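You operate a simulated robot arm through the tools that you are given. There is no shell and no other tool.

You are at the controls of a simulated robot arm. One attempt, no reset.

JOB
Dust the dough from the red sifter, then roll it out to the green line.
Fine: dust till its top is white; sifter and roller go back where they stood. Set down upright: what you pick out, dough roller.

The check looks at the end state, three seconds after you hand in, the way a careful person would. Anything else that was tipped, shoved, dropped, spilled or broken makes it a failure.

ROBOT AND FRAMES
A 6-joint arm with a two-finger parallel gripper, fixed in place. Base frame: the origin is at the foot of the arm, x ahead of it, y to its left, z up; the work surface is at about z = 95. Lengths are in cm, angles in rad, forces in N, time in s.
With the tool pointing down near the work surface it reaches from about 36 to 76 cm from the base axis. Its first joint turns from -1.152 to 1.152 rad. Payload 2.45 kg.
Tool frame: the origin (TCP) lies between the finger pads and is the grasp point; the fingertips stand 2.4 cm ahead of it; z points along the fingers, y is the line along which they close. The gripper opens to 6.8 cm. The fingers are 1.7 cm wide and 1 cm thick; the gripper's body (4 by 7 cm) begins 4.1 cm behind the TCP.
Orientation is that of the tool frame in the base frame, as a unit quaternion [x, y, z, w]. With the fingers straight down and closing along the base's y, the tool's x points along the base's -x, its y along +y and its z along -z.

CONTROLS
- The arm moves only by the tool step_arm. Its argument "motion" is a list of rows, each an object (a shift or turn left out is 0, a gripper value left out holds the last) with "linear": the shift along the tool's x, y, z in units of 150 mm (1.0 is 150 mm), a list of three; "angular": the turn, a rotation vector about the tool's x, y, z in units of 120 degrees (1.0 is 120 degrees), a list of three. In form: [{"linear": [x, y, z], "angular": [rx, ry, rz]}, ...]. A call has 1 to 20 rows; each row is the pose to reach, as a shift and turn from the pose commanded when the call began, along the tool's axes at that moment. "gripper" is the finger opening in cm, from 0 to 6.8, set as the call begins (left out, the last holds). A call with a number of a shift or a turn outside -1 to 1 is refused whole. A row lasts 0.2 s, in which the tool goes at most 5 cm and 0.15 rad; a call with a longer step from one row to the next is refused whole, and so is a gripper value outside its range. Where a pose cannot be reached the arm comes as near as it can. A force on the tool above 60 N (or 10 N above the force at the start of the call, whichever is more), or a blocked arm, ends the call early, and 0.2 s more pass. Each finger travels about 10.8 cm/s and halts on what it meets, pressing with about 32 N; the grip force reading is that of the motor and also rises with nothing between the fingers. The clock runs only during rows and for 0.2 s after the last one: add rows that repeat a pose to give the fingers time. The reply holds the time, the measured pose of the TCP, the force on the tool along the base axes, the opening and the grip force, in the units named above and with some noise, with the torque about the TCP (base axes, N m) and any sound that the robot's microphone picked up.
- Cameras (640 x 400 px; columns grow to the right, rows downward): "scene" is fixed at [17.71, 41.82, 147.66]; the picture's right is [-0.66, -0.75, 0.00], its down [-0.34, 0.30, -0.89] and it looks along [0.67, -0.59, -0.46] (base axes); focal length 367 px, centre (320, 200). "wrist" rides on the gripper at [8.4, 1.1, -7.5] in the tool frame; the picture's right is [-0.13, 0.99, 0.00], its down [-0.60, -0.08, -0.79] and it looks along [-0.79, -0.10, 0.61] (tool axes); focal length 251 px, centre (320, 200). There is no depth. A picture from a camera that has moved, and an enlarged one, comes with that camera's place and axes in the base frame and with its lens.
- get_image(camera): a new picture of that camera. It takes no simulated time.
- zoom(camera, box): a new picture of the part [left, top, right, bottom] of that camera's present view, enlarged. It takes no simulated time.
- finish_job(): hands the job in; it is judged then, once.

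Nothing tells you positions but the pictures and the camera data. Unless the task says otherwise, let go and move clear before handing in.

The tools are called after "Call:" as name(argument=value, ...) on one line, values as JSON. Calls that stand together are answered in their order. step_arm: Moves the arm, as the interface text tells. Its arguments: {"type":"object","properties":{"motion":{"type":"array","items":{"type":"object","properties":{"linear":{"type":"array","items":{"type":"number"}},"angular":{"type":"array","items":{"type":"number"}}}}},"gripper":{"type":"number"}},"required":["motion"]} The other tools are called the same way: get_image (camera) takes a picture; zoom (camera, box) takes an enlarged picture of a part of a camera's view; finish_job () hands the job in.

At the start:

```text
time_s: 0.0
position: [42.93, -14.32, 128.83]
tool_rot: [0.0, 1.0, 0.0, 0.001]
force: [-0.8, 0.0, -0.5]
ft_torque: [-0.03, 0.0, -0.02]
opening: 6.8
finger_force: 0.0
```

scene: 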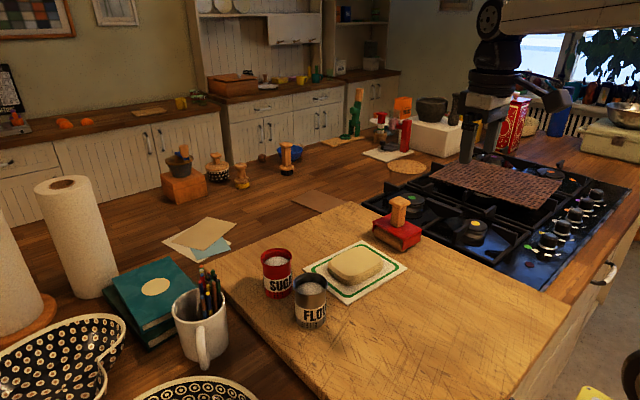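
wrist: 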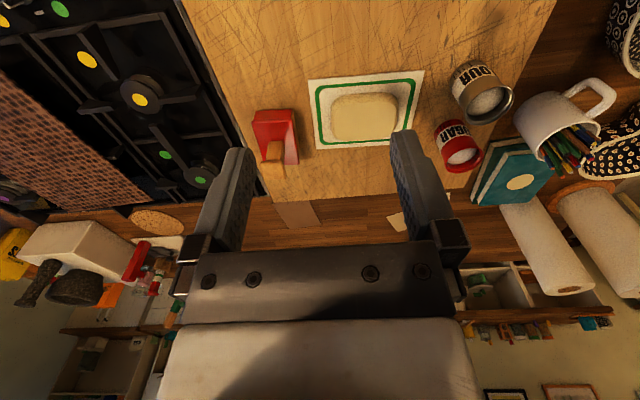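

I see a board with a dough slab on a sheet with a green line, a red can (labelled SUGAR), a grey can (labelled FLOUR), and a red block with a wooden handle (probably the dough roller/press). I'll look closer first.

Call:
zoom(camera="scene", box=[220, 180, 440, 340])

Call:
zoom(camera="wrist", box=[230, 40, 550, 240])

Call:
zoom(camera="scene", box=[255, 240, 335, 335])

Call:
zoom(camera="scene", box=[360, 180, 440, 260])

Call:
zoom(camera="scene", box=[140, 80, 460, 220])

```text
2.50 times, centred on (330, 260) of scene
camera zoom: at [17.71, 41.82, 147.66], right [-0.66, -0.75, 0.0], down [-0.34, 0.3, -0.89], along [0.67, -0.59, -0.46], focal length 917 px, centre (295, 50)
```

zoom: 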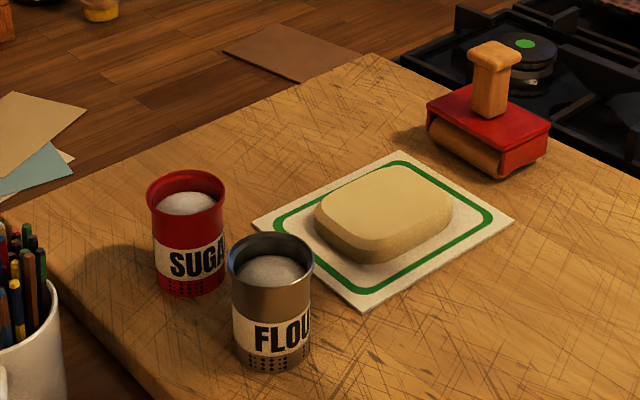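

```text
2.00 times, centred on (390, 140) of wrist
camera zoom: at [34.59, -13.13, 136.54], right [0.13, 0.99, 0.0], down [0.6, -0.08, 0.79], along [0.79, -0.1, -0.61], focal length 503 px, centre (180, 320)
```

zoom: 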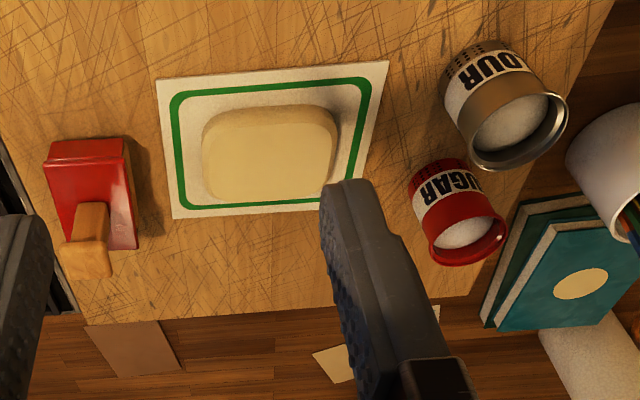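

```text
4.21 times, centred on (295, 288) of scene
camera zoom: at [17.71, 41.82, 147.66], right [-0.66, -0.75, 0.0], down [-0.34, 0.3, -0.89], along [0.67, -0.59, -0.46], focal length 1545 px, centre (425, -168)
```

zoom: 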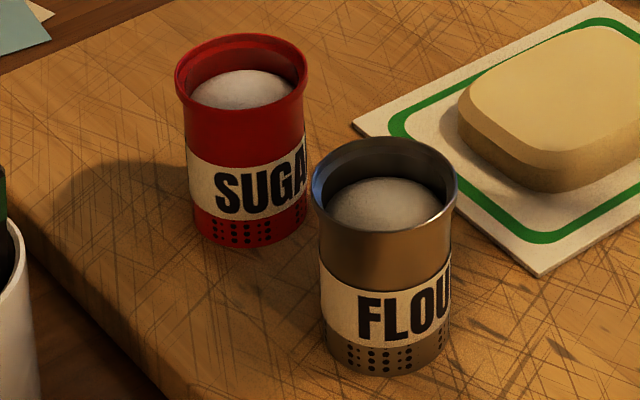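

```text
5.00 times, centred on (400, 220) of scene
camera zoom: at [17.71, 41.82, 147.66], right [-0.66, -0.75, 0.0], down [-0.34, 0.3, -0.89], along [0.67, -0.59, -0.46], focal length 1835 px, centre (-80, 100)
```

zoom: 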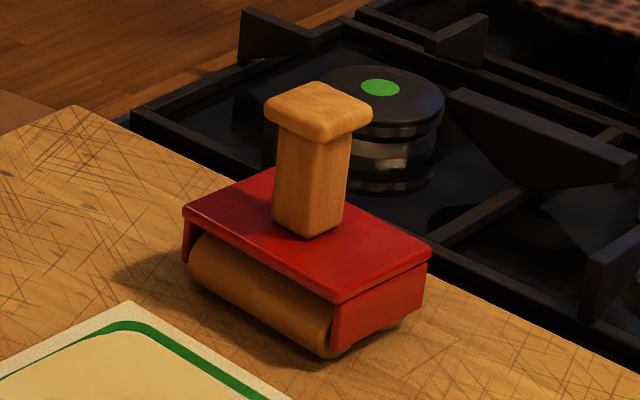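

```text
2.00 times, centred on (300, 150) of scene
camera zoom: at [17.71, 41.82, 147.66], right [-0.66, -0.75, 0.0], down [-0.34, 0.3, -0.89], along [0.67, -0.59, -0.46], focal length 734 px, centre (360, 300)
```

zoom: 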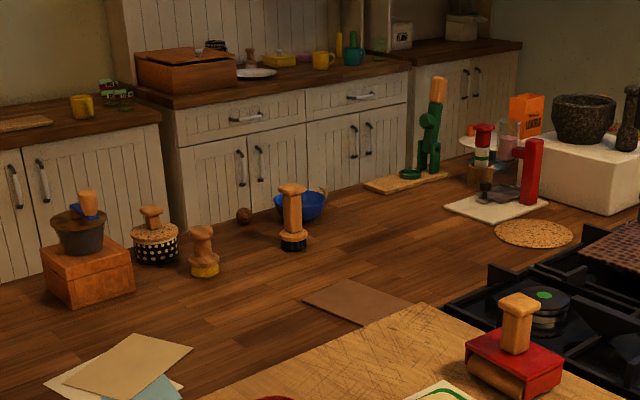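

The red sifter stands near (69.1, 8.4) with its rim at z≈103.4. The flour can is near (58.4, 8.4), the roller handle near (64.1, -24.6) with its top at z≈107, and the board top at z≈96. I'll move to a midway viewpoint to refine these before descending.

Call:
step_arm(motion=[{"linear": [-0.145, 0.126, 0.076]}, {"linear": [-0.29, 0.252, 0.152]}, {"linear": [-0.435, 0.378, 0.228]}, {"linear": [-0.58, 0.503, 0.303]}, {"linear": [-0.725, 0.629, 0.379]}, {"linear": [-0.871, 0.755, 0.455]}], gripper=6.8)

Call:
get_image(camera="wrist")

Call:
get_image(camera="scene")

```text
time_s: 1.4
position: [56.09, -2.99, 122.19]
tool_rot: [0.001, 1.0, -0.001, 0.0]
force: [0.8, -0.6, 0.0]
ft_torque: [0.0, -0.01, 0.01]
opening: 6.8
finger_force: 0.1
```

```text
taken
camera wrist: at [47.68, -1.78, 129.86], right [0.13, 0.99, 0.0], down [0.6, -0.08, 0.79], along [0.79, -0.1, -0.61], focal length 251 px, centre (320, 200)
```

wrist: 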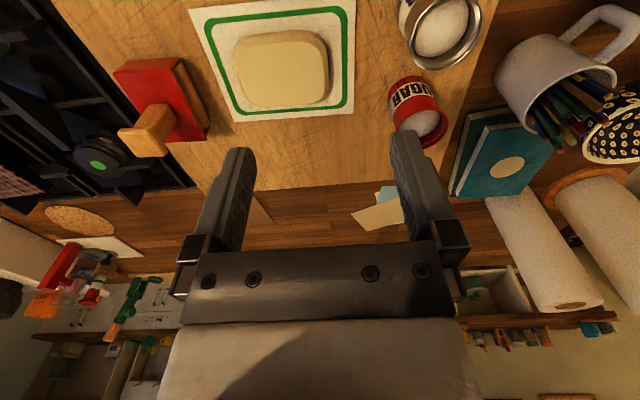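

```text
taken
```

scene: 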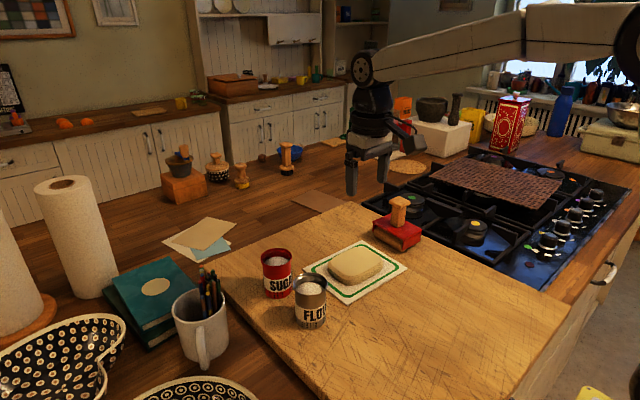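

The tool has reached (56.1, -3.0, 122.2) cleanly. I'll zoom in on the dough, roller and cans from here.

Call:
zoom(camera="wrist", box=[180, 0, 380, 125])

Call:
zoom(camera="wrist", box=[370, 50, 490, 150])

Call:
zoom(camera="wrist", box=[80, 40, 240, 180])

Call:
zoom(camera="scene", box=[300, 230, 420, 310])

```text
3.20 times, centred on (280, 62) of wrist
camera zoom: at [47.68, -1.78, 129.86], right [0.13, 0.99, 0.0], down [0.6, -0.08, 0.79], along [0.79, -0.1, -0.61], focal length 805 px, centre (448, 640)
```

zoom: 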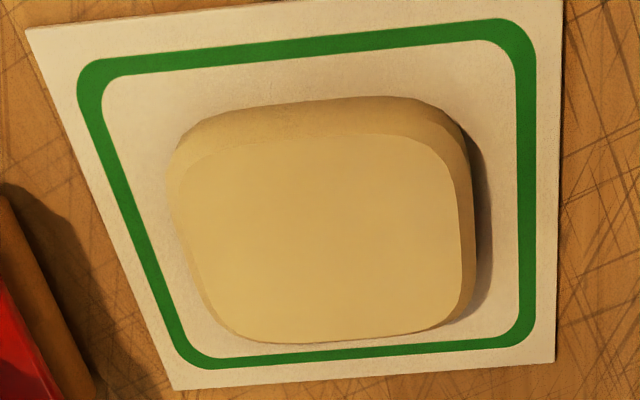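

```text
4.00 times, centred on (430, 100) of wrist
camera zoom: at [47.68, -1.78, 129.86], right [0.13, 0.99, 0.0], down [0.6, -0.08, 0.79], along [0.79, -0.1, -0.61], focal length 1006 px, centre (-120, 600)
```

zoom: 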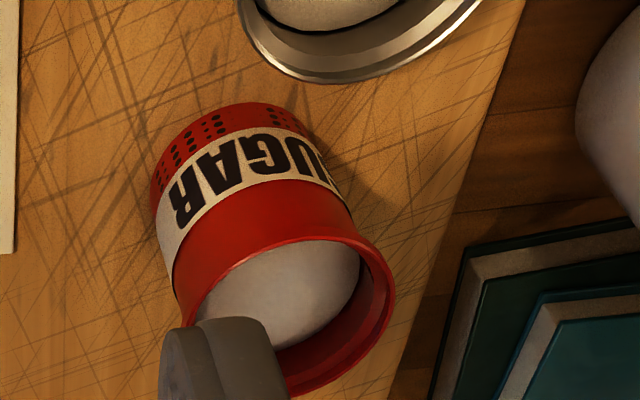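

```text
2.86 times, centred on (160, 110) of wrist
camera zoom: at [47.68, -1.78, 129.86], right [0.13, 0.99, 0.0], down [0.6, -0.08, 0.79], along [0.79, -0.1, -0.61], focal length 718 px, centre (777, 457)
```

zoom: 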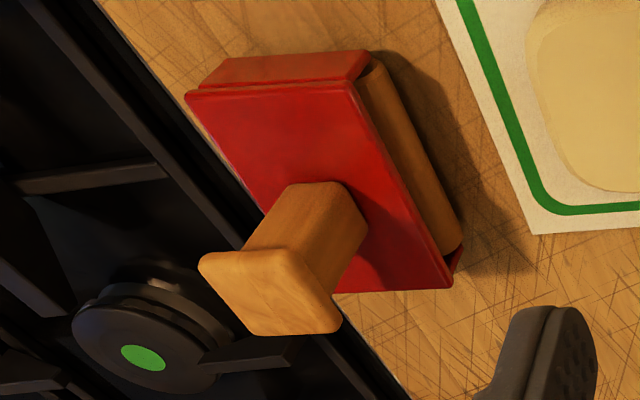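

```text
5.00 times, centred on (360, 270) of scene
camera zoom: at [17.71, 41.82, 147.66], right [-0.66, -0.75, 0.0], down [-0.34, 0.3, -0.89], along [0.67, -0.59, -0.46], focal length 1835 px, centre (120, -150)
```

zoom: 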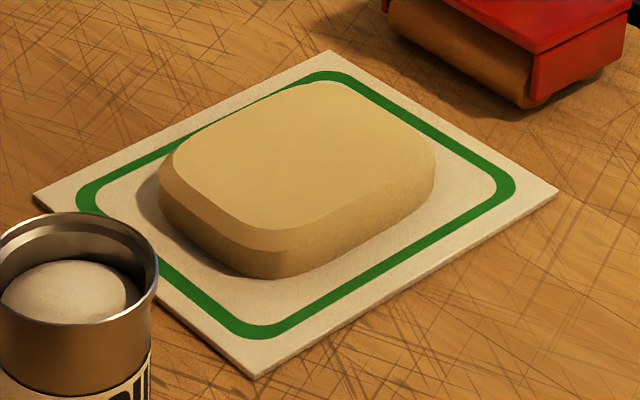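

Next I'll go directly above the red sifter, with the fingertips about 4 cm over its rim, and check the alignment.

Call:
step_arm(motion=[{"linear": [-0.124, 0.109, 0.114]}, {"linear": [-0.248, 0.217, 0.229]}, {"linear": [-0.372, 0.326, 0.343]}, {"linear": [-0.495, 0.434, 0.457]}, {"linear": [-0.619, 0.543, 0.571]}, {"linear": [-0.743, 0.651, 0.686]}, {"linear": [-0.867, 0.76, 0.8]}, {"linear": [-0.867, 0.76, 0.8]}], gripper=6.8)

Call:
get_image(camera="wrist")

Call:
zoom(camera="scene", box=[230, 200, 340, 340])

```text
time_s: 3.2
position: [69.05, 8.36, 110.33]
tool_rot: [0.0, 1.0, 0.0, 0.0]
force: [-0.4, 0.7, -0.6]
ft_torque: [0.02, 0.01, -0.02]
opening: 6.81
finger_force: 0.0
```

```text
taken
camera wrist: at [60.64, 9.55, 117.79], right [0.13, 0.99, 0.0], down [0.6, -0.08, 0.79], along [0.79, -0.1, -0.61], focal length 251 px, centre (320, 200)
```

wrist: 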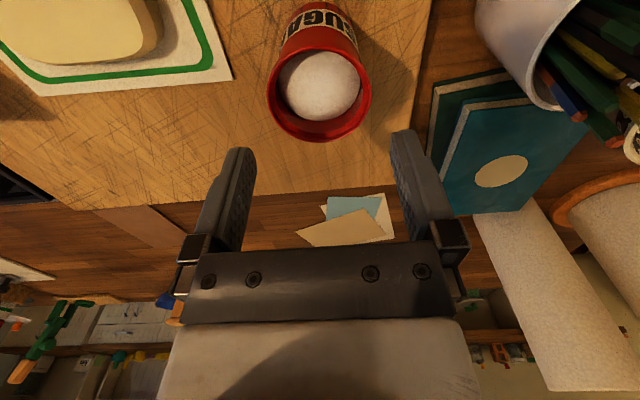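

```text
2.86 times, centred on (285, 270) of scene
camera zoom: at [17.71, 41.82, 147.66], right [-0.66, -0.75, 0.0], down [-0.34, 0.3, -0.89], along [0.67, -0.59, -0.46], focal length 1048 px, centre (420, 0)
```

zoom: 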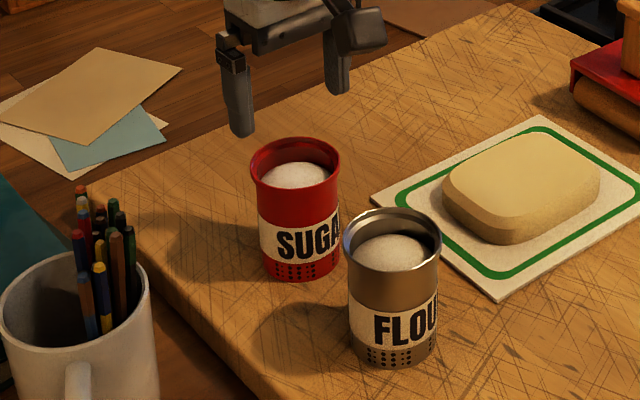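

The sifter looks centred under the fingers. The rim measures about 6.4–6.5 cm against a 6.8 cm opening, so I'll zoom in for exact centring.

Call:
zoom(camera="wrist", box=[240, 0, 400, 160])

Call:
zoom(camera="wrist", box=[180, 120, 460, 260])

Call:
zoom(camera="scene", box=[245, 200, 325, 300])

```text
2.50 times, centred on (320, 80) of wrist
camera zoom: at [60.64, 9.55, 117.79], right [0.13, 0.99, 0.0], down [0.6, -0.08, 0.79], along [0.79, -0.1, -0.61], focal length 629 px, centre (320, 500)
```

zoom: 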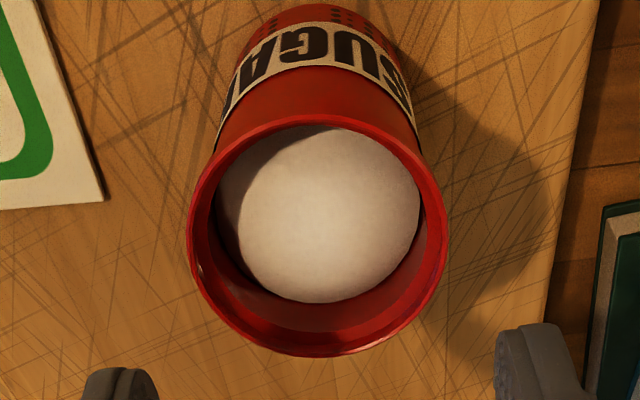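

```text
2.29 times, centred on (320, 190) of wrist
camera zoom: at [60.64, 9.55, 117.79], right [0.13, 0.99, 0.0], down [0.6, -0.08, 0.79], along [0.79, -0.1, -0.61], focal length 575 px, centre (320, 223)
```

zoom: 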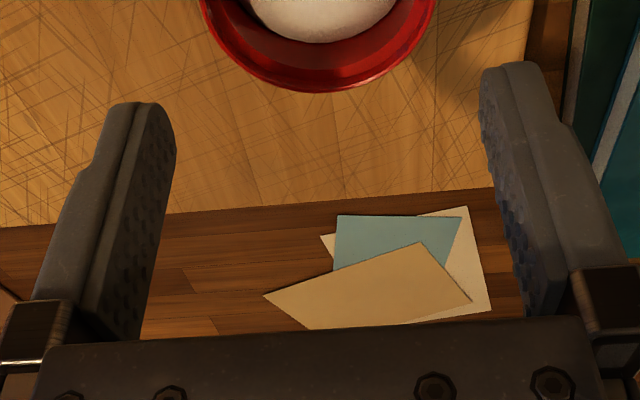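

```text
4.00 times, centred on (285, 250) of scene
camera zoom: at [17.71, 41.82, 147.66], right [-0.66, -0.75, 0.0], down [-0.34, 0.3, -0.89], along [0.67, -0.59, -0.46], focal length 1468 px, centre (460, 0)
```

zoom: 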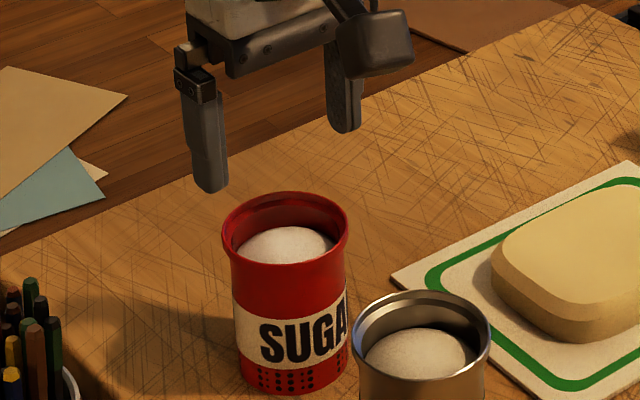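

By my measurement the can's centre is about 0.07 cm to -y and 0.1 cm to +x of the TCP. I'll correct for that and lower until the fingertips are just above the rim.

Call:
step_arm(motion=[{"linear": [-0.007, -0.005, 0.07]}, {"linear": [-0.007, -0.005, 0.14]}, {"linear": [-0.007, -0.005, 0.21]}, {"linear": [-0.007, -0.005, 0.25]}, {"linear": [-0.007, -0.005, 0.25]}], gripper=6.8)

Call:
get_image(camera="wrist")

Call:
zoom(camera="scene", box=[245, 200, 325, 300])

```text
time_s: 4.4
position: [69.33, 8.31, 106.29]
tool_rot: [-0.001, 1.0, 0.0, -0.001]
force: [0.4, 0.3, 0.1]
ft_torque: [-0.05, 0.02, 0.02]
opening: 6.79
finger_force: 0.0
```

```text
taken
camera wrist: at [60.88, 9.47, 113.97], right [0.13, 0.99, 0.0], down [0.6, -0.08, 0.79], along [0.79, -0.1, -0.61], focal length 251 px, centre (320, 200)
```

wrist: 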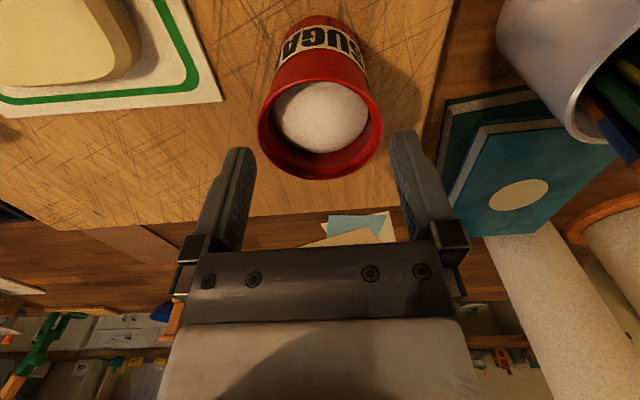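

```text
4.00 times, centred on (285, 250) of scene
camera zoom: at [17.71, 41.82, 147.66], right [-0.66, -0.75, 0.0], down [-0.34, 0.3, -0.89], along [0.67, -0.59, -0.46], focal length 1468 px, centre (460, 0)
```

zoom: 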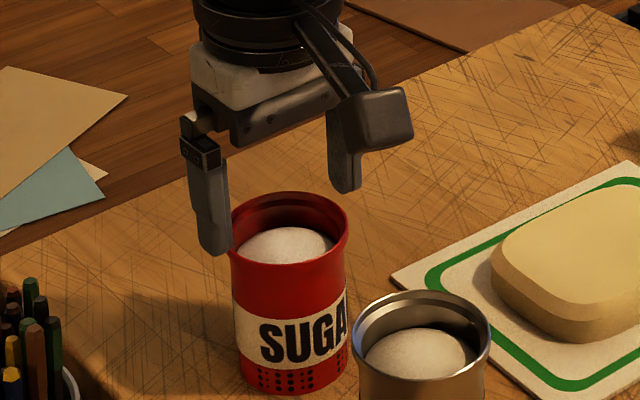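

Call:
zoom(camera="wrist", box=[220, 60, 440, 200])

```text
2.86 times, centred on (330, 130) of wrist
camera zoom: at [60.88, 9.47, 113.97], right [0.13, 0.99, 0.0], down [0.6, -0.08, 0.79], along [0.79, -0.1, -0.61], focal length 718 px, centre (291, 400)
```

zoom: 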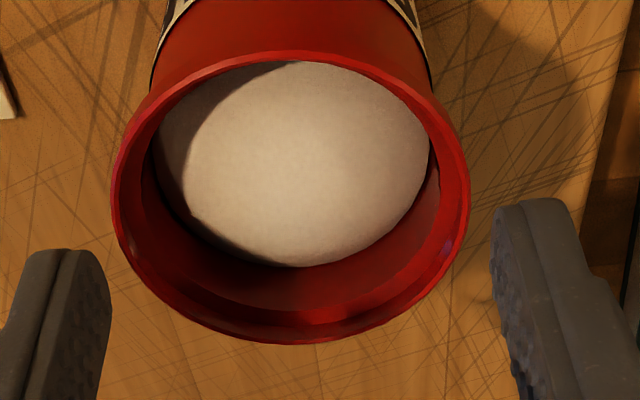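

The rim is centred between the fingers to within about 0.02 cm. I'll lower the remaining 3.8 cm slowly.

Call:
step_arm(motion=[{"linear": [0.005, -0.001, 0.03]}, {"linear": [0.005, -0.001, 0.06]}, {"linear": [0.005, -0.001, 0.1]}, {"linear": [0.005, -0.001, 0.14]}, {"linear": [0.005, -0.001, 0.18]}, {"linear": [0.005, -0.001, 0.22]}, {"linear": [0.005, -0.001, 0.255]}, {"linear": [0.005, -0.001, 0.255]}], gripper=6.8)

Call:
get_image(camera="wrist")

Call:
zoom(camera="scene", box=[245, 200, 325, 300])

```text
time_s: 6.2
position: [69.17, 8.37, 102.46]
tool_rot: [-0.001, 1.0, 0.0, -0.001]
force: [0.1, -0.2, 0.2]
ft_torque: [-0.02, 0.03, 0.04]
opening: 6.81
finger_force: 0.0
```

```text
taken
camera wrist: at [60.7, 9.45, 110.09], right [0.13, 0.99, 0.0], down [0.6, -0.08, 0.79], along [0.79, -0.1, -0.61], focal length 251 px, centre (320, 200)
```

wrist: 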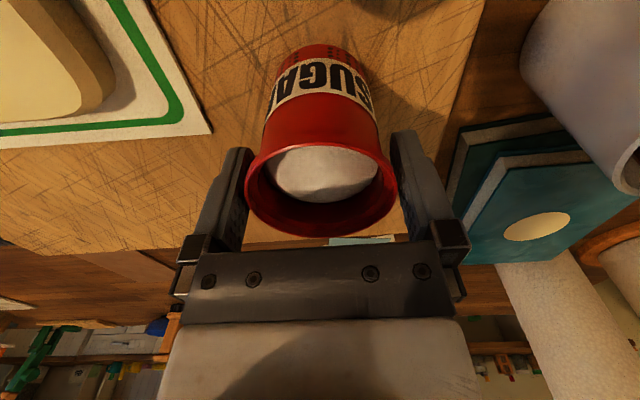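

```text
4.00 times, centred on (285, 250) of scene
camera zoom: at [17.71, 41.82, 147.66], right [-0.66, -0.75, 0.0], down [-0.34, 0.3, -0.89], along [0.67, -0.59, -0.46], focal length 1468 px, centre (460, 0)
```

zoom: 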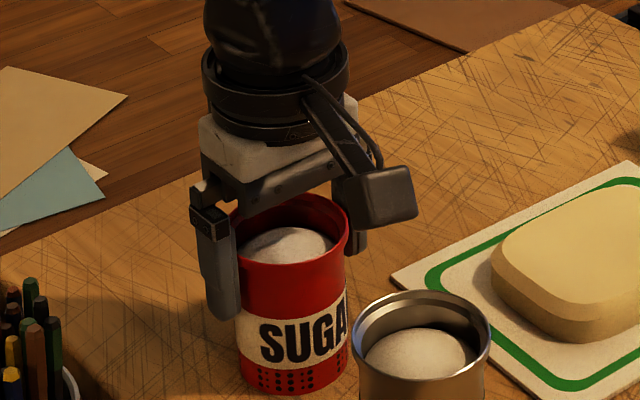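

The fingers straddle the sifter without contact. Now I'll close the gripper.

Call:
step_arm(motion=[{"linear": [0, 0, 0]}, {"linear": [0, 0, 0]}, {"linear": [0, 0, 0]}, {"linear": [0, 0, 0]}], gripper=5.0)

Call:
get_image(camera="wrist")

Call:
zoom(camera="scene", box=[245, 200, 325, 300])

```text
time_s: 7.2
position: [69.1, 8.31, 102.5]
tool_rot: [0.0, 1.0, 0.001, 0.0]
force: [0.4, 0.2, -1.1]
ft_torque: [0.0, -0.01, 0.01]
opening: 6.18
finger_force: 31.7
```

```text
taken
camera wrist: at [60.69, 9.45, 110.11], right [0.13, 0.99, 0.0], down [0.6, -0.08, 0.79], along [0.79, -0.1, -0.61], focal length 251 px, centre (320, 200)
```

wrist: 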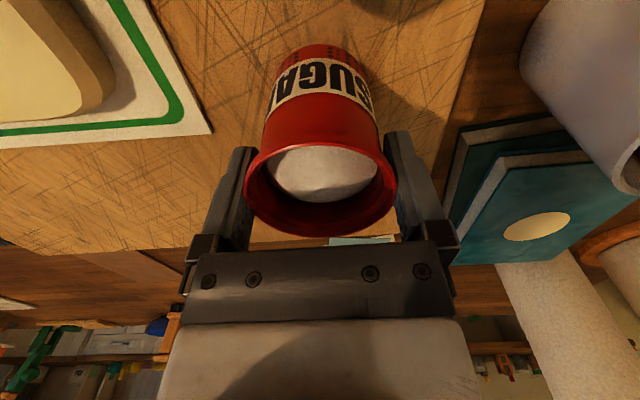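

```text
4.00 times, centred on (285, 250) of scene
camera zoom: at [17.71, 41.82, 147.66], right [-0.66, -0.75, 0.0], down [-0.34, 0.3, -0.89], along [0.67, -0.59, -0.46], focal length 1468 px, centre (460, 0)
```

zoom: 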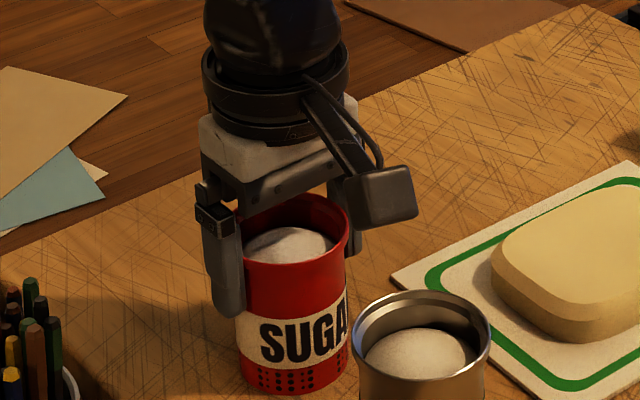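

The gripper is holding the rim at 6.18 cm. I'll lift gently.

Call:
step_arm(motion=[{"linear": [0, 0, -0.02]}, {"linear": [0, 0, -0.05]}, {"linear": [0, 0, -0.09]}, {"linear": [0, 0, -0.14]}, {"linear": [0, 0, -0.2]}, {"linear": [0, 0, -0.26]}, {"linear": [0, 0, -0.32]}, {"linear": [0, 0, -0.38]}, {"linear": [0, 0, -0.43]}, {"linear": [0, 0, -0.46]}, {"linear": [0, 0, -0.47]}])

Call:
get_image(camera="scene")

Call:
zoom(camera="scene", box=[230, 180, 350, 320])

Call:
get_image(camera="wrist")

```text
time_s: 9.6
position: [69.16, 8.27, 109.64]
tool_rot: [0.0, 1.0, 0.0, 0.001]
force: [-0.7, -0.3, -0.9]
ft_torque: [-0.01, -0.01, 0.03]
opening: 6.17
finger_force: 31.9
```

```text
taken
```

scene: 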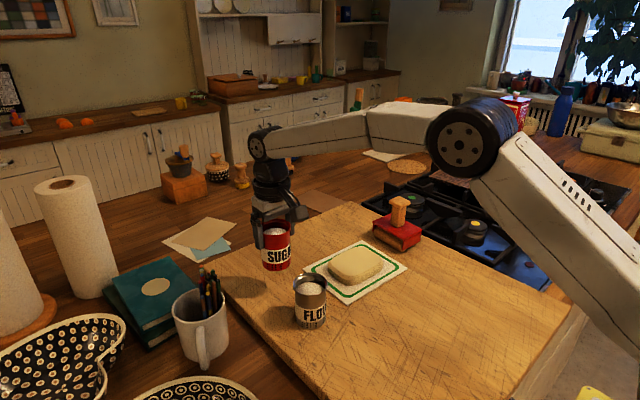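

```text
2.86 times, centred on (290, 250) of scene
camera zoom: at [17.71, 41.82, 147.66], right [-0.66, -0.75, 0.0], down [-0.34, 0.3, -0.89], along [0.67, -0.59, -0.46], focal length 1048 px, centre (406, 57)
```

zoom: 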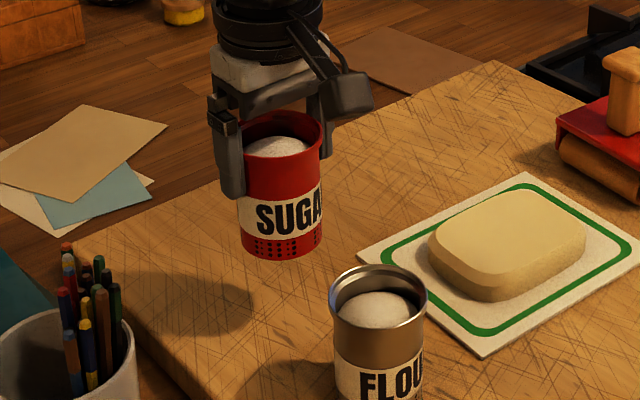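

```text
taken
camera wrist: at [60.73, 9.43, 117.19], right [0.13, 0.99, 0.0], down [0.6, -0.08, 0.79], along [0.79, -0.1, -0.61], focal length 251 px, centre (320, 200)
```

wrist: 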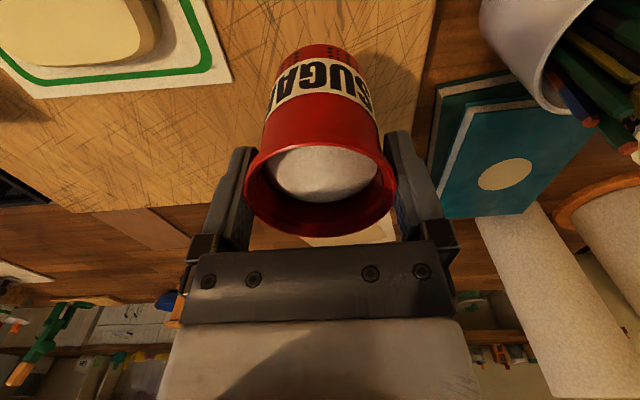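

The sifter is upright and held firmly, with nothing leaking. The dough spans about x 58.4–66.7 and y -14 to -2.6, with its top near z 98.5. I'll carry the sifter smoothly over the +y half of the dough.

Call:
step_arm(motion=[{"linear": [0.015, -0.03, 0]}, {"linear": [0.04, -0.08, 0]}, {"linear": [0.08, -0.16, 0]}, {"linear": [0.12, -0.25, 0]}, {"linear": [0.165, -0.34, 0]}, {"linear": [0.21, -0.43, 0.01]}, {"linear": [0.25, -0.52, 0.01]}, {"linear": [0.295, -0.61, 0.02]}, {"linear": [0.335, -0.7, 0.02]}, {"linear": [0.375, -0.78, 0.03]}, {"linear": [0.41, -0.85, 0.03]}, {"linear": [0.43, -0.9, 0.04]}, {"linear": [0.44, -0.92, 0.04]}, {"linear": [0.44, -0.92, 0.04]}])

Call:
zoom(camera="scene", box=[230, 160, 430, 320])

Call:
get_image(camera="wrist")

```text
time_s: 12.6
position: [62.69, -5.39, 108.92]
tool_rot: [0.0, 1.0, -0.001, 0.0]
force: [-0.4, -0.8, -1.4]
ft_torque: [-0.01, -0.01, 0.03]
opening: 6.21
finger_force: 31.6
```

```text
2.50 times, centred on (330, 240) of scene
camera zoom: at [17.71, 41.82, 147.66], right [-0.66, -0.75, 0.0], down [-0.34, 0.3, -0.89], along [0.67, -0.59, -0.46], focal length 917 px, centre (295, 100)
```

zoom: 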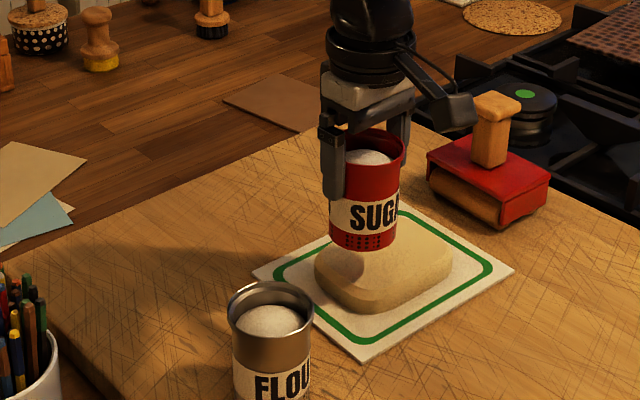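

```text
taken
camera wrist: at [54.18, -4.29, 116.6], right [0.13, 0.99, 0.0], down [0.6, -0.08, 0.79], along [0.79, -0.1, -0.61], focal length 251 px, centre (320, 200)
```

wrist: 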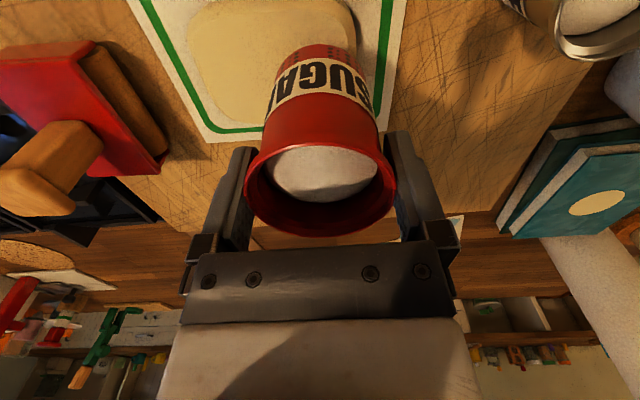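

The sifter is above the dough. I'll lower it a little and try a small sideways shake.

Call:
step_arm(motion=[{"linear": [0, 0, 0.04]}, {"linear": [0, 0, 0.08]}, {"linear": [0, 0.05, 0.08]}, {"linear": [0, -0.05, 0.08]}, {"linear": [0, 0.05, 0.08]}, {"linear": [0, -0.05, 0.08]}, {"linear": [0, 0.05, 0.08]}, {"linear": [0, -0.05, 0.08]}, {"linear": [0, 0, 0.08]}])

Call:
zoom(camera="scene", box=[270, 200, 420, 310])

Call:
get_image(camera="wrist")

```text
time_s: 14.6
position: [62.57, -5.59, 107.62]
tool_rot: [0.0, 1.0, 0.0, -0.001]
force: [-0.8, -0.4, -1.4]
ft_torque: [0.04, 0.01, -0.02]
opening: 6.18
finger_force: 31.9
```

```text
3.64 times, centred on (345, 255) of scene
camera zoom: at [17.71, 41.82, 147.66], right [-0.66, -0.75, 0.0], down [-0.34, 0.3, -0.89], along [0.67, -0.59, -0.46], focal length 1334 px, centre (229, 0)
```

zoom: 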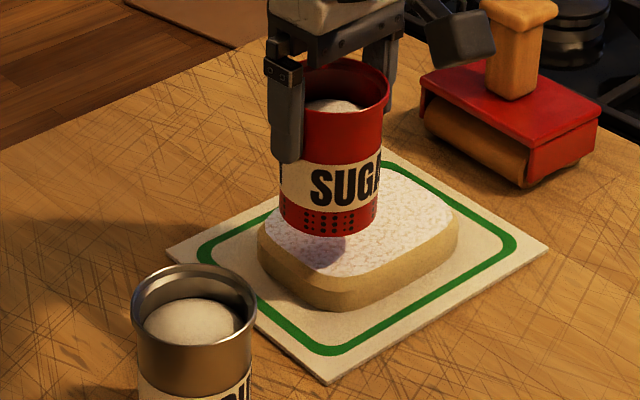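

```text
taken
camera wrist: at [54.14, -4.39, 115.44], right [0.13, 0.99, 0.0], down [0.6, -0.08, 0.79], along [0.79, -0.1, -0.61], focal length 251 px, centre (320, 200)
```

wrist: 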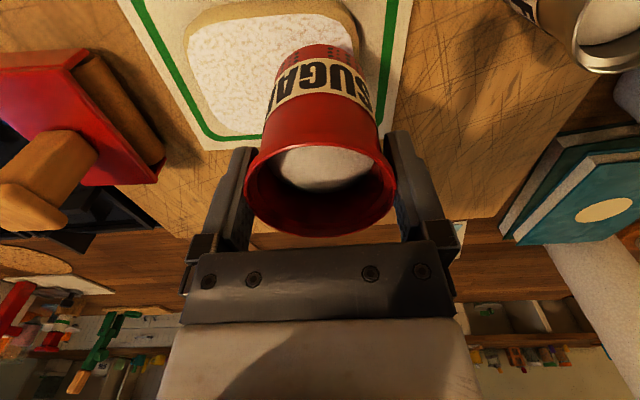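

Shaking works: the top is turning white evenly. I'll shift to the middle of the dough and shake a bit more.

Call:
step_arm(motion=[{"linear": [0, -0.08, 0]}, {"linear": [0, -0.18, 0]}, {"linear": [0, -0.23, 0]}, {"linear": [0, -0.13, 0]}, {"linear": [0, -0.23, 0]}, {"linear": [0, -0.13, 0]}, {"linear": [0, -0.23, 0]}, {"linear": [0, -0.18, 0]}])

Call:
zoom(camera="scene", box=[270, 200, 420, 310])

Call:
zoom(camera="wrist", box=[180, 0, 420, 150])

```text
time_s: 16.4
position: [62.54, -8.27, 107.86]
tool_rot: [0.0, 1.0, 0.0, 0.0]
force: [0.1, 0.4, -1.2]
ft_torque: [0.03, -0.03, 0.01]
opening: 6.18
finger_force: 32.4
```

```text
3.64 times, centred on (345, 255) of scene
camera zoom: at [17.71, 41.82, 147.66], right [-0.66, -0.75, 0.0], down [-0.34, 0.3, -0.89], along [0.67, -0.59, -0.46], focal length 1334 px, centre (229, 0)
```

zoom: 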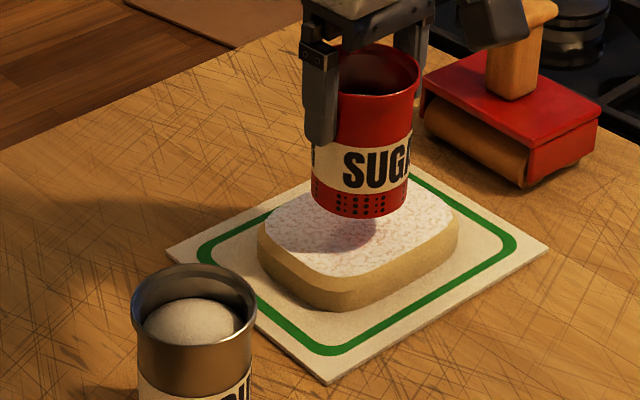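

```text
2.67 times, centred on (300, 75) of wrist
camera zoom: at [54.13, -7.02, 115.45], right [0.13, 0.99, 0.0], down [0.6, -0.08, 0.79], along [0.79, -0.1, -0.61], focal length 670 px, centre (373, 533)
```

zoom: 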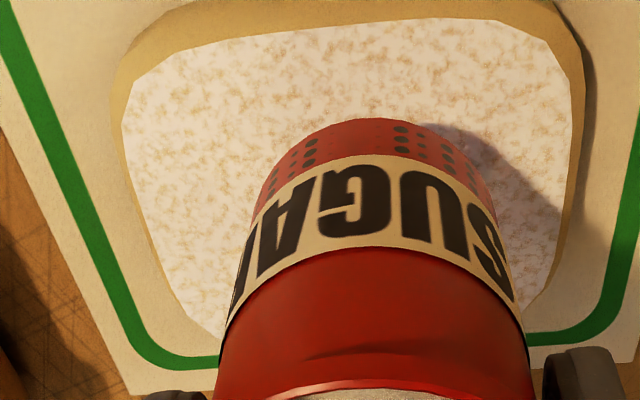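

The top is mottled white but not covered yet. I'll check the fill level, then shake more.

Call:
step_arm(motion=[{"linear": [0, 0.05, 0]}, {"linear": [0, -0.05, 0]}, {"linear": [0, 0.05, 0]}, {"linear": [0, -0.05, 0]}, {"linear": [0, 0.05, 0]}, {"linear": [0, -0.05, 0]}, {"linear": [0, 0, 0]}])

Call:
get_image(camera="wrist")

Call:
zoom(camera="wrist", box=[180, 0, 420, 150])

Call:
zoom(camera="scene", box=[270, 200, 420, 310])

```text
time_s: 18.0
position: [62.63, -8.13, 107.8]
tool_rot: [0.0, 1.0, 0.0, 0.001]
force: [0.0, 1.1, -1.5]
ft_torque: [0.01, 0.01, 0.01]
opening: 6.18
finger_force: 32.0
```

```text
taken
camera wrist: at [54.19, -6.95, 115.38], right [0.13, 0.99, 0.0], down [0.6, -0.08, 0.79], along [0.79, -0.1, -0.61], focal length 251 px, centre (320, 200)
```

wrist: 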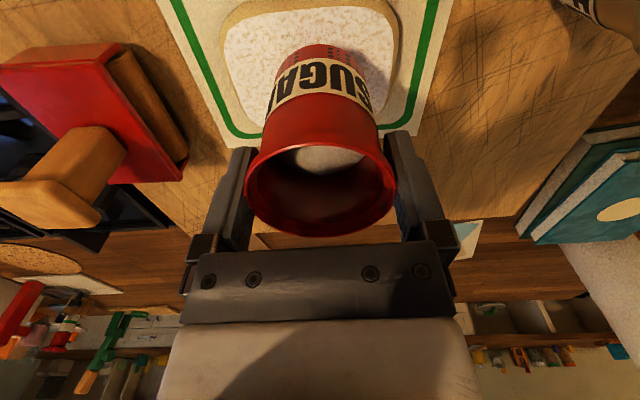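

```text
2.67 times, centred on (300, 75) of wrist
camera zoom: at [54.19, -6.95, 115.38], right [0.13, 0.99, 0.0], down [0.6, -0.08, 0.79], along [0.79, -0.1, -0.61], focal length 670 px, centre (373, 533)
```

zoom: 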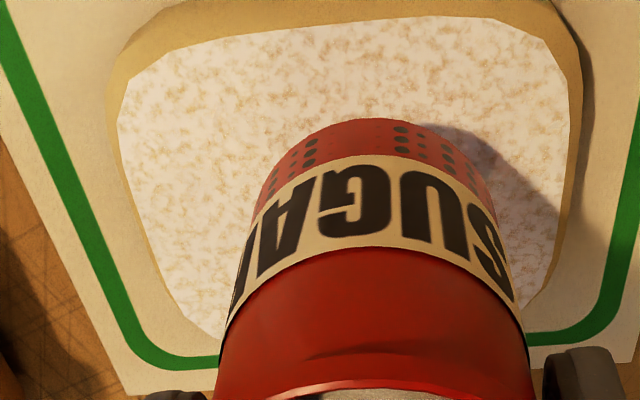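

```text
3.64 times, centred on (345, 255) of scene
camera zoom: at [17.71, 41.82, 147.66], right [-0.66, -0.75, 0.0], down [-0.34, 0.3, -0.89], along [0.67, -0.59, -0.46], focal length 1334 px, centre (229, 0)
```

zoom: 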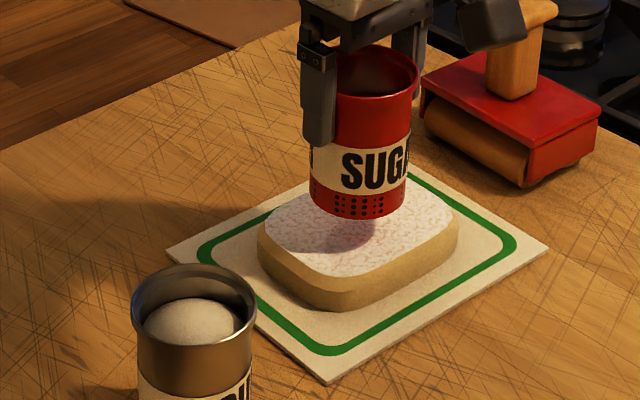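

It is slightly whiter with each shake, and the sugar stays on the dough. I'll continue with a slightly stronger shake.

Call:
step_arm(motion=[{"linear": [0, 0.07, 0]}, {"linear": [0, -0.07, 0]}, {"linear": [0, 0.07, 0]}, {"linear": [0, -0.07, 0]}, {"linear": [0, 0.07, 0]}, {"linear": [0, -0.07, 0]}, {"linear": [0, 0.07, 0]}, {"linear": [0, -0.07, 0]}, {"linear": [0, 0, 0]}])

Call:
zoom(camera="wrist", box=[180, 0, 420, 150])

Call:
zoom(camera="wrist", box=[220, 110, 420, 250])

Call:
zoom(camera="scene", box=[270, 200, 420, 310])

```text
time_s: 20.0
position: [62.69, -8.37, 107.88]
tool_rot: [0.001, 1.0, 0.0, 0.0]
force: [0.3, 0.0, -1.9]
ft_torque: [-0.02, -0.03, 0.0]
opening: 6.21
finger_force: 32.1
```

```text
2.67 times, centred on (300, 75) of wrist
camera zoom: at [54.21, -7.08, 115.4], right [0.13, 0.99, 0.0], down [0.6, -0.08, 0.79], along [0.79, -0.1, -0.61], focal length 670 px, centre (373, 533)
```

zoom: 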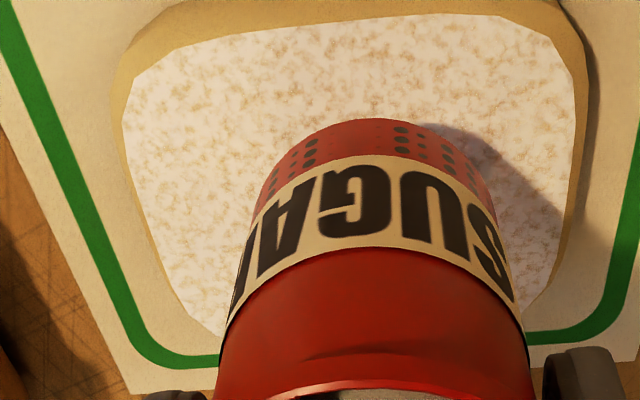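

```text
2.86 times, centred on (320, 180) of wrist
camera zoom: at [54.21, -7.08, 115.4], right [0.13, 0.99, 0.0], down [0.6, -0.08, 0.79], along [0.79, -0.1, -0.61], focal length 718 px, centre (320, 257)
```

zoom: 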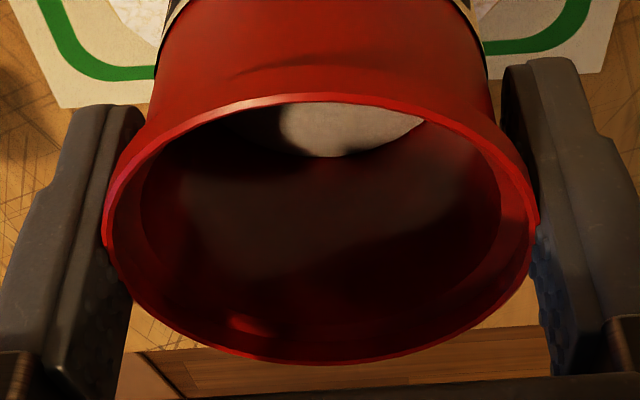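

```text
3.64 times, centred on (345, 255) of scene
camera zoom: at [17.71, 41.82, 147.66], right [-0.66, -0.75, 0.0], down [-0.34, 0.3, -0.89], along [0.67, -0.59, -0.46], focal length 1334 px, centre (229, 0)
```

zoom: 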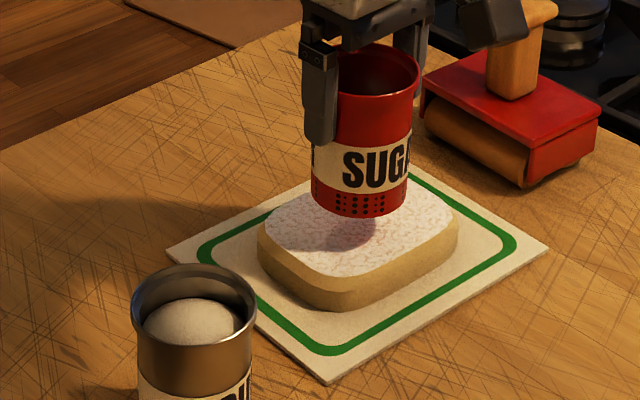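

I need to know whether more shaking still changes anything, so I'll compare close-ups before and after one more bout.

Call:
zoom(camera="wrist", box=[220, 5, 300, 55])

Call:
step_arm(motion=[{"linear": [0, 0.05, 0]}, {"linear": [0, -0.05, 0]}, {"linear": [0, 0.05, 0]}, {"linear": [0, -0.05, 0]}, {"linear": [0, 0, 0]}, {"linear": [0, 0, 0]}])

Call:
zoom(camera="wrist", box=[220, 5, 300, 55])

Call:
zoom(camera="wrist", box=[220, 110, 420, 250])

```text
8.00 times, centred on (260, 30) of wrist
camera zoom: at [54.21, -7.08, 115.4], right [0.13, 0.99, 0.0], down [0.6, -0.08, 0.79], along [0.79, -0.1, -0.61], focal length 2012 px, centre (800, 1560)
```

zoom: 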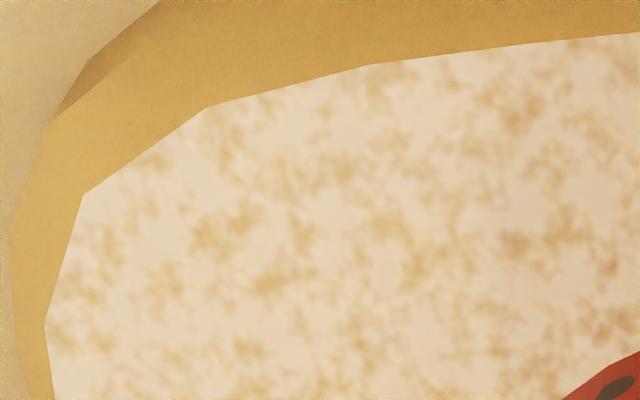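

```text
time_s: 21.4
position: [62.62, -8.19, 107.75]
tool_rot: [0.001, 1.0, 0.001, 0.0]
force: [0.5, 0.0, -2.5]
ft_torque: [-0.01, 0.0, 0.03]
opening: 6.2
finger_force: 31.9
```

```text
8.00 times, centred on (260, 30) of wrist
camera zoom: at [54.14, -7.01, 115.33], right [0.13, 0.99, 0.0], down [0.6, -0.08, 0.79], along [0.79, -0.1, -0.61], focal length 2012 px, centre (800, 1560)
```

zoom: 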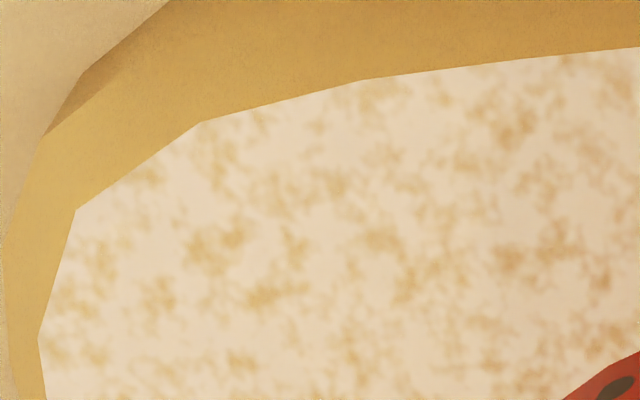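

```text
2.86 times, centred on (320, 180) of wrist
camera zoom: at [54.14, -7.01, 115.33], right [0.13, 0.99, 0.0], down [0.6, -0.08, 0.79], along [0.79, -0.1, -0.61], focal length 718 px, centre (320, 257)
```

zoom: 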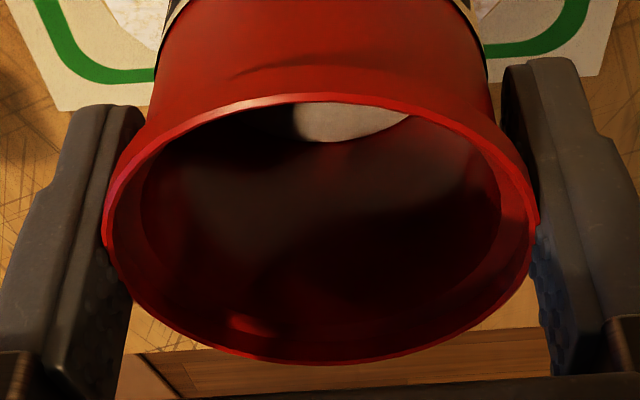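

The pattern no longer changes, so the top is fully dusted. I'll carry the sifter back smoothly and slowly, retracing the commanded path exactly.

Call:
step_arm(motion=[{"linear": [0, 0, -0.02]}, {"linear": [0, 0, -0.05]}, {"linear": [0, 0.01, -0.08]}, {"linear": [-0.01, 0.03, -0.1]}, {"linear": [-0.025, 0.06, -0.11]}, {"linear": [-0.045, 0.11, -0.12]}, {"linear": [-0.07, 0.17, -0.12]}, {"linear": [-0.095, 0.24, -0.12]}, {"linear": [-0.125, 0.31, -0.12]}, {"linear": [-0.15, 0.38, -0.12]}, {"linear": [-0.18, 0.45, -0.12]}, {"linear": [-0.21, 0.52, -0.12]}, {"linear": [-0.235, 0.59, -0.12]}, {"linear": [-0.265, 0.66, -0.12]}, {"linear": [-0.29, 0.73, -0.12]}, {"linear": [-0.315, 0.79, -0.12]}, {"linear": [-0.335, 0.84, -0.12]}, {"linear": [-0.35, 0.88, -0.12]}, {"linear": [-0.36, 0.9, -0.12]}, {"linear": [-0.36, 0.9, -0.12]}])

Call:
zoom(camera="scene", box=[230, 190, 430, 320])

```text
time_s: 25.6
position: [68.09, 5.26, 109.7]
tool_rot: [0.001, 1.0, 0.0, -0.001]
force: [0.2, 0.2, -1.8]
ft_torque: [0.02, -0.02, 0.0]
opening: 6.17
finger_force: 31.8
```

```text
3.08 times, centred on (330, 255) of scene
camera zoom: at [17.71, 41.82, 147.66], right [-0.66, -0.75, 0.0], down [-0.34, 0.3, -0.89], along [0.67, -0.59, -0.46], focal length 1129 px, centre (289, 31)
```

zoom: 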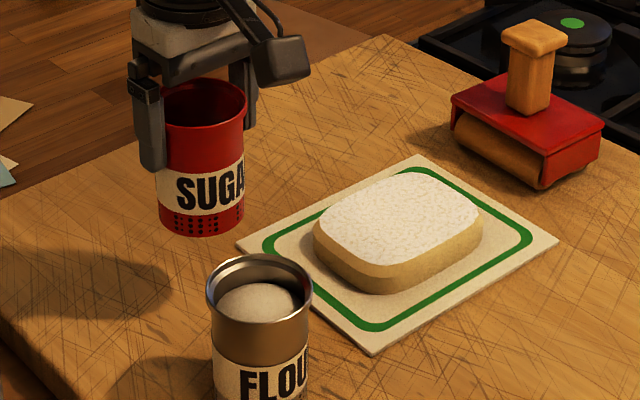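

The dough top is clearly white and nothing has spilled. I'll move the last bit over the sifter's spot and lower it gently.

Call:
step_arm(motion=[{"linear": [-0.01, 0.03, 0]}, {"linear": [-0.03, 0.08, 0]}, {"linear": [-0.05, 0.13, 0]}, {"linear": [-0.07, 0.18, 0]}, {"linear": [-0.08, 0.2, 0.01]}, {"linear": [-0.08, 0.2, 0.04]}, {"linear": [-0.08, 0.2, 0.09]}, {"linear": [-0.08, 0.2, 0.15]}, {"linear": [-0.08, 0.2, 0.21]}, {"linear": [-0.08, 0.2, 0.27]}, {"linear": [-0.08, 0.2, 0.33]}, {"linear": [-0.08, 0.2, 0.38]}, {"linear": [-0.08, 0.2, 0.42]}, {"linear": [-0.08, 0.2, 0.445]}, {"linear": [-0.08, 0.2, 0.46]}, {"linear": [-0.08, 0.2, 0.469]}, {"linear": [-0.08, 0.2, 0.469]}])

Call:
zoom(camera="scene", box=[245, 200, 325, 300])

Call:
get_image(camera="wrist")

```text
time_s: 29.2
position: [68.98, 8.33, 102.51]
tool_rot: [0.0, 1.0, 0.001, 0.0]
force: [0.5, -0.4, -1.3]
ft_torque: [-0.03, 0.01, 0.01]
opening: 6.17
finger_force: 31.8
```

```text
4.00 times, centred on (285, 250) of scene
camera zoom: at [17.71, 41.82, 147.66], right [-0.66, -0.75, 0.0], down [-0.34, 0.3, -0.89], along [0.67, -0.59, -0.46], focal length 1468 px, centre (460, 0)
```

zoom: 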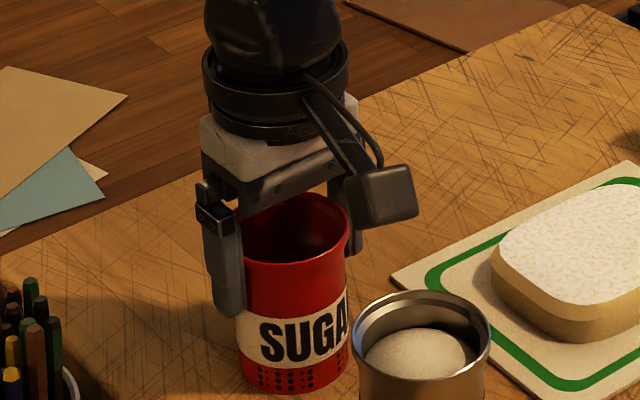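

```text
taken
camera wrist: at [60.71, 9.41, 110.12], right [0.13, 0.99, 0.0], down [0.6, -0.08, 0.79], along [0.79, -0.1, -0.61], focal length 251 px, centre (320, 200)
```

wrist: 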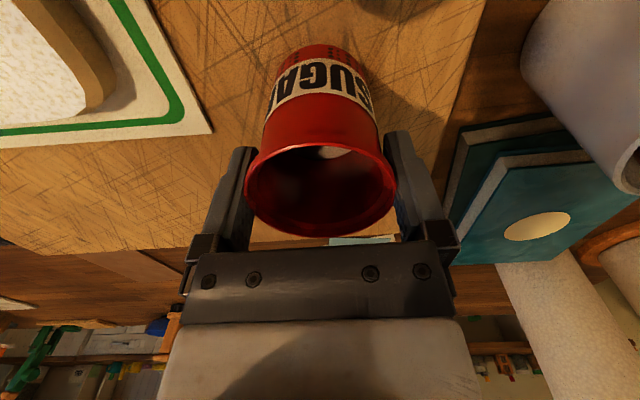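

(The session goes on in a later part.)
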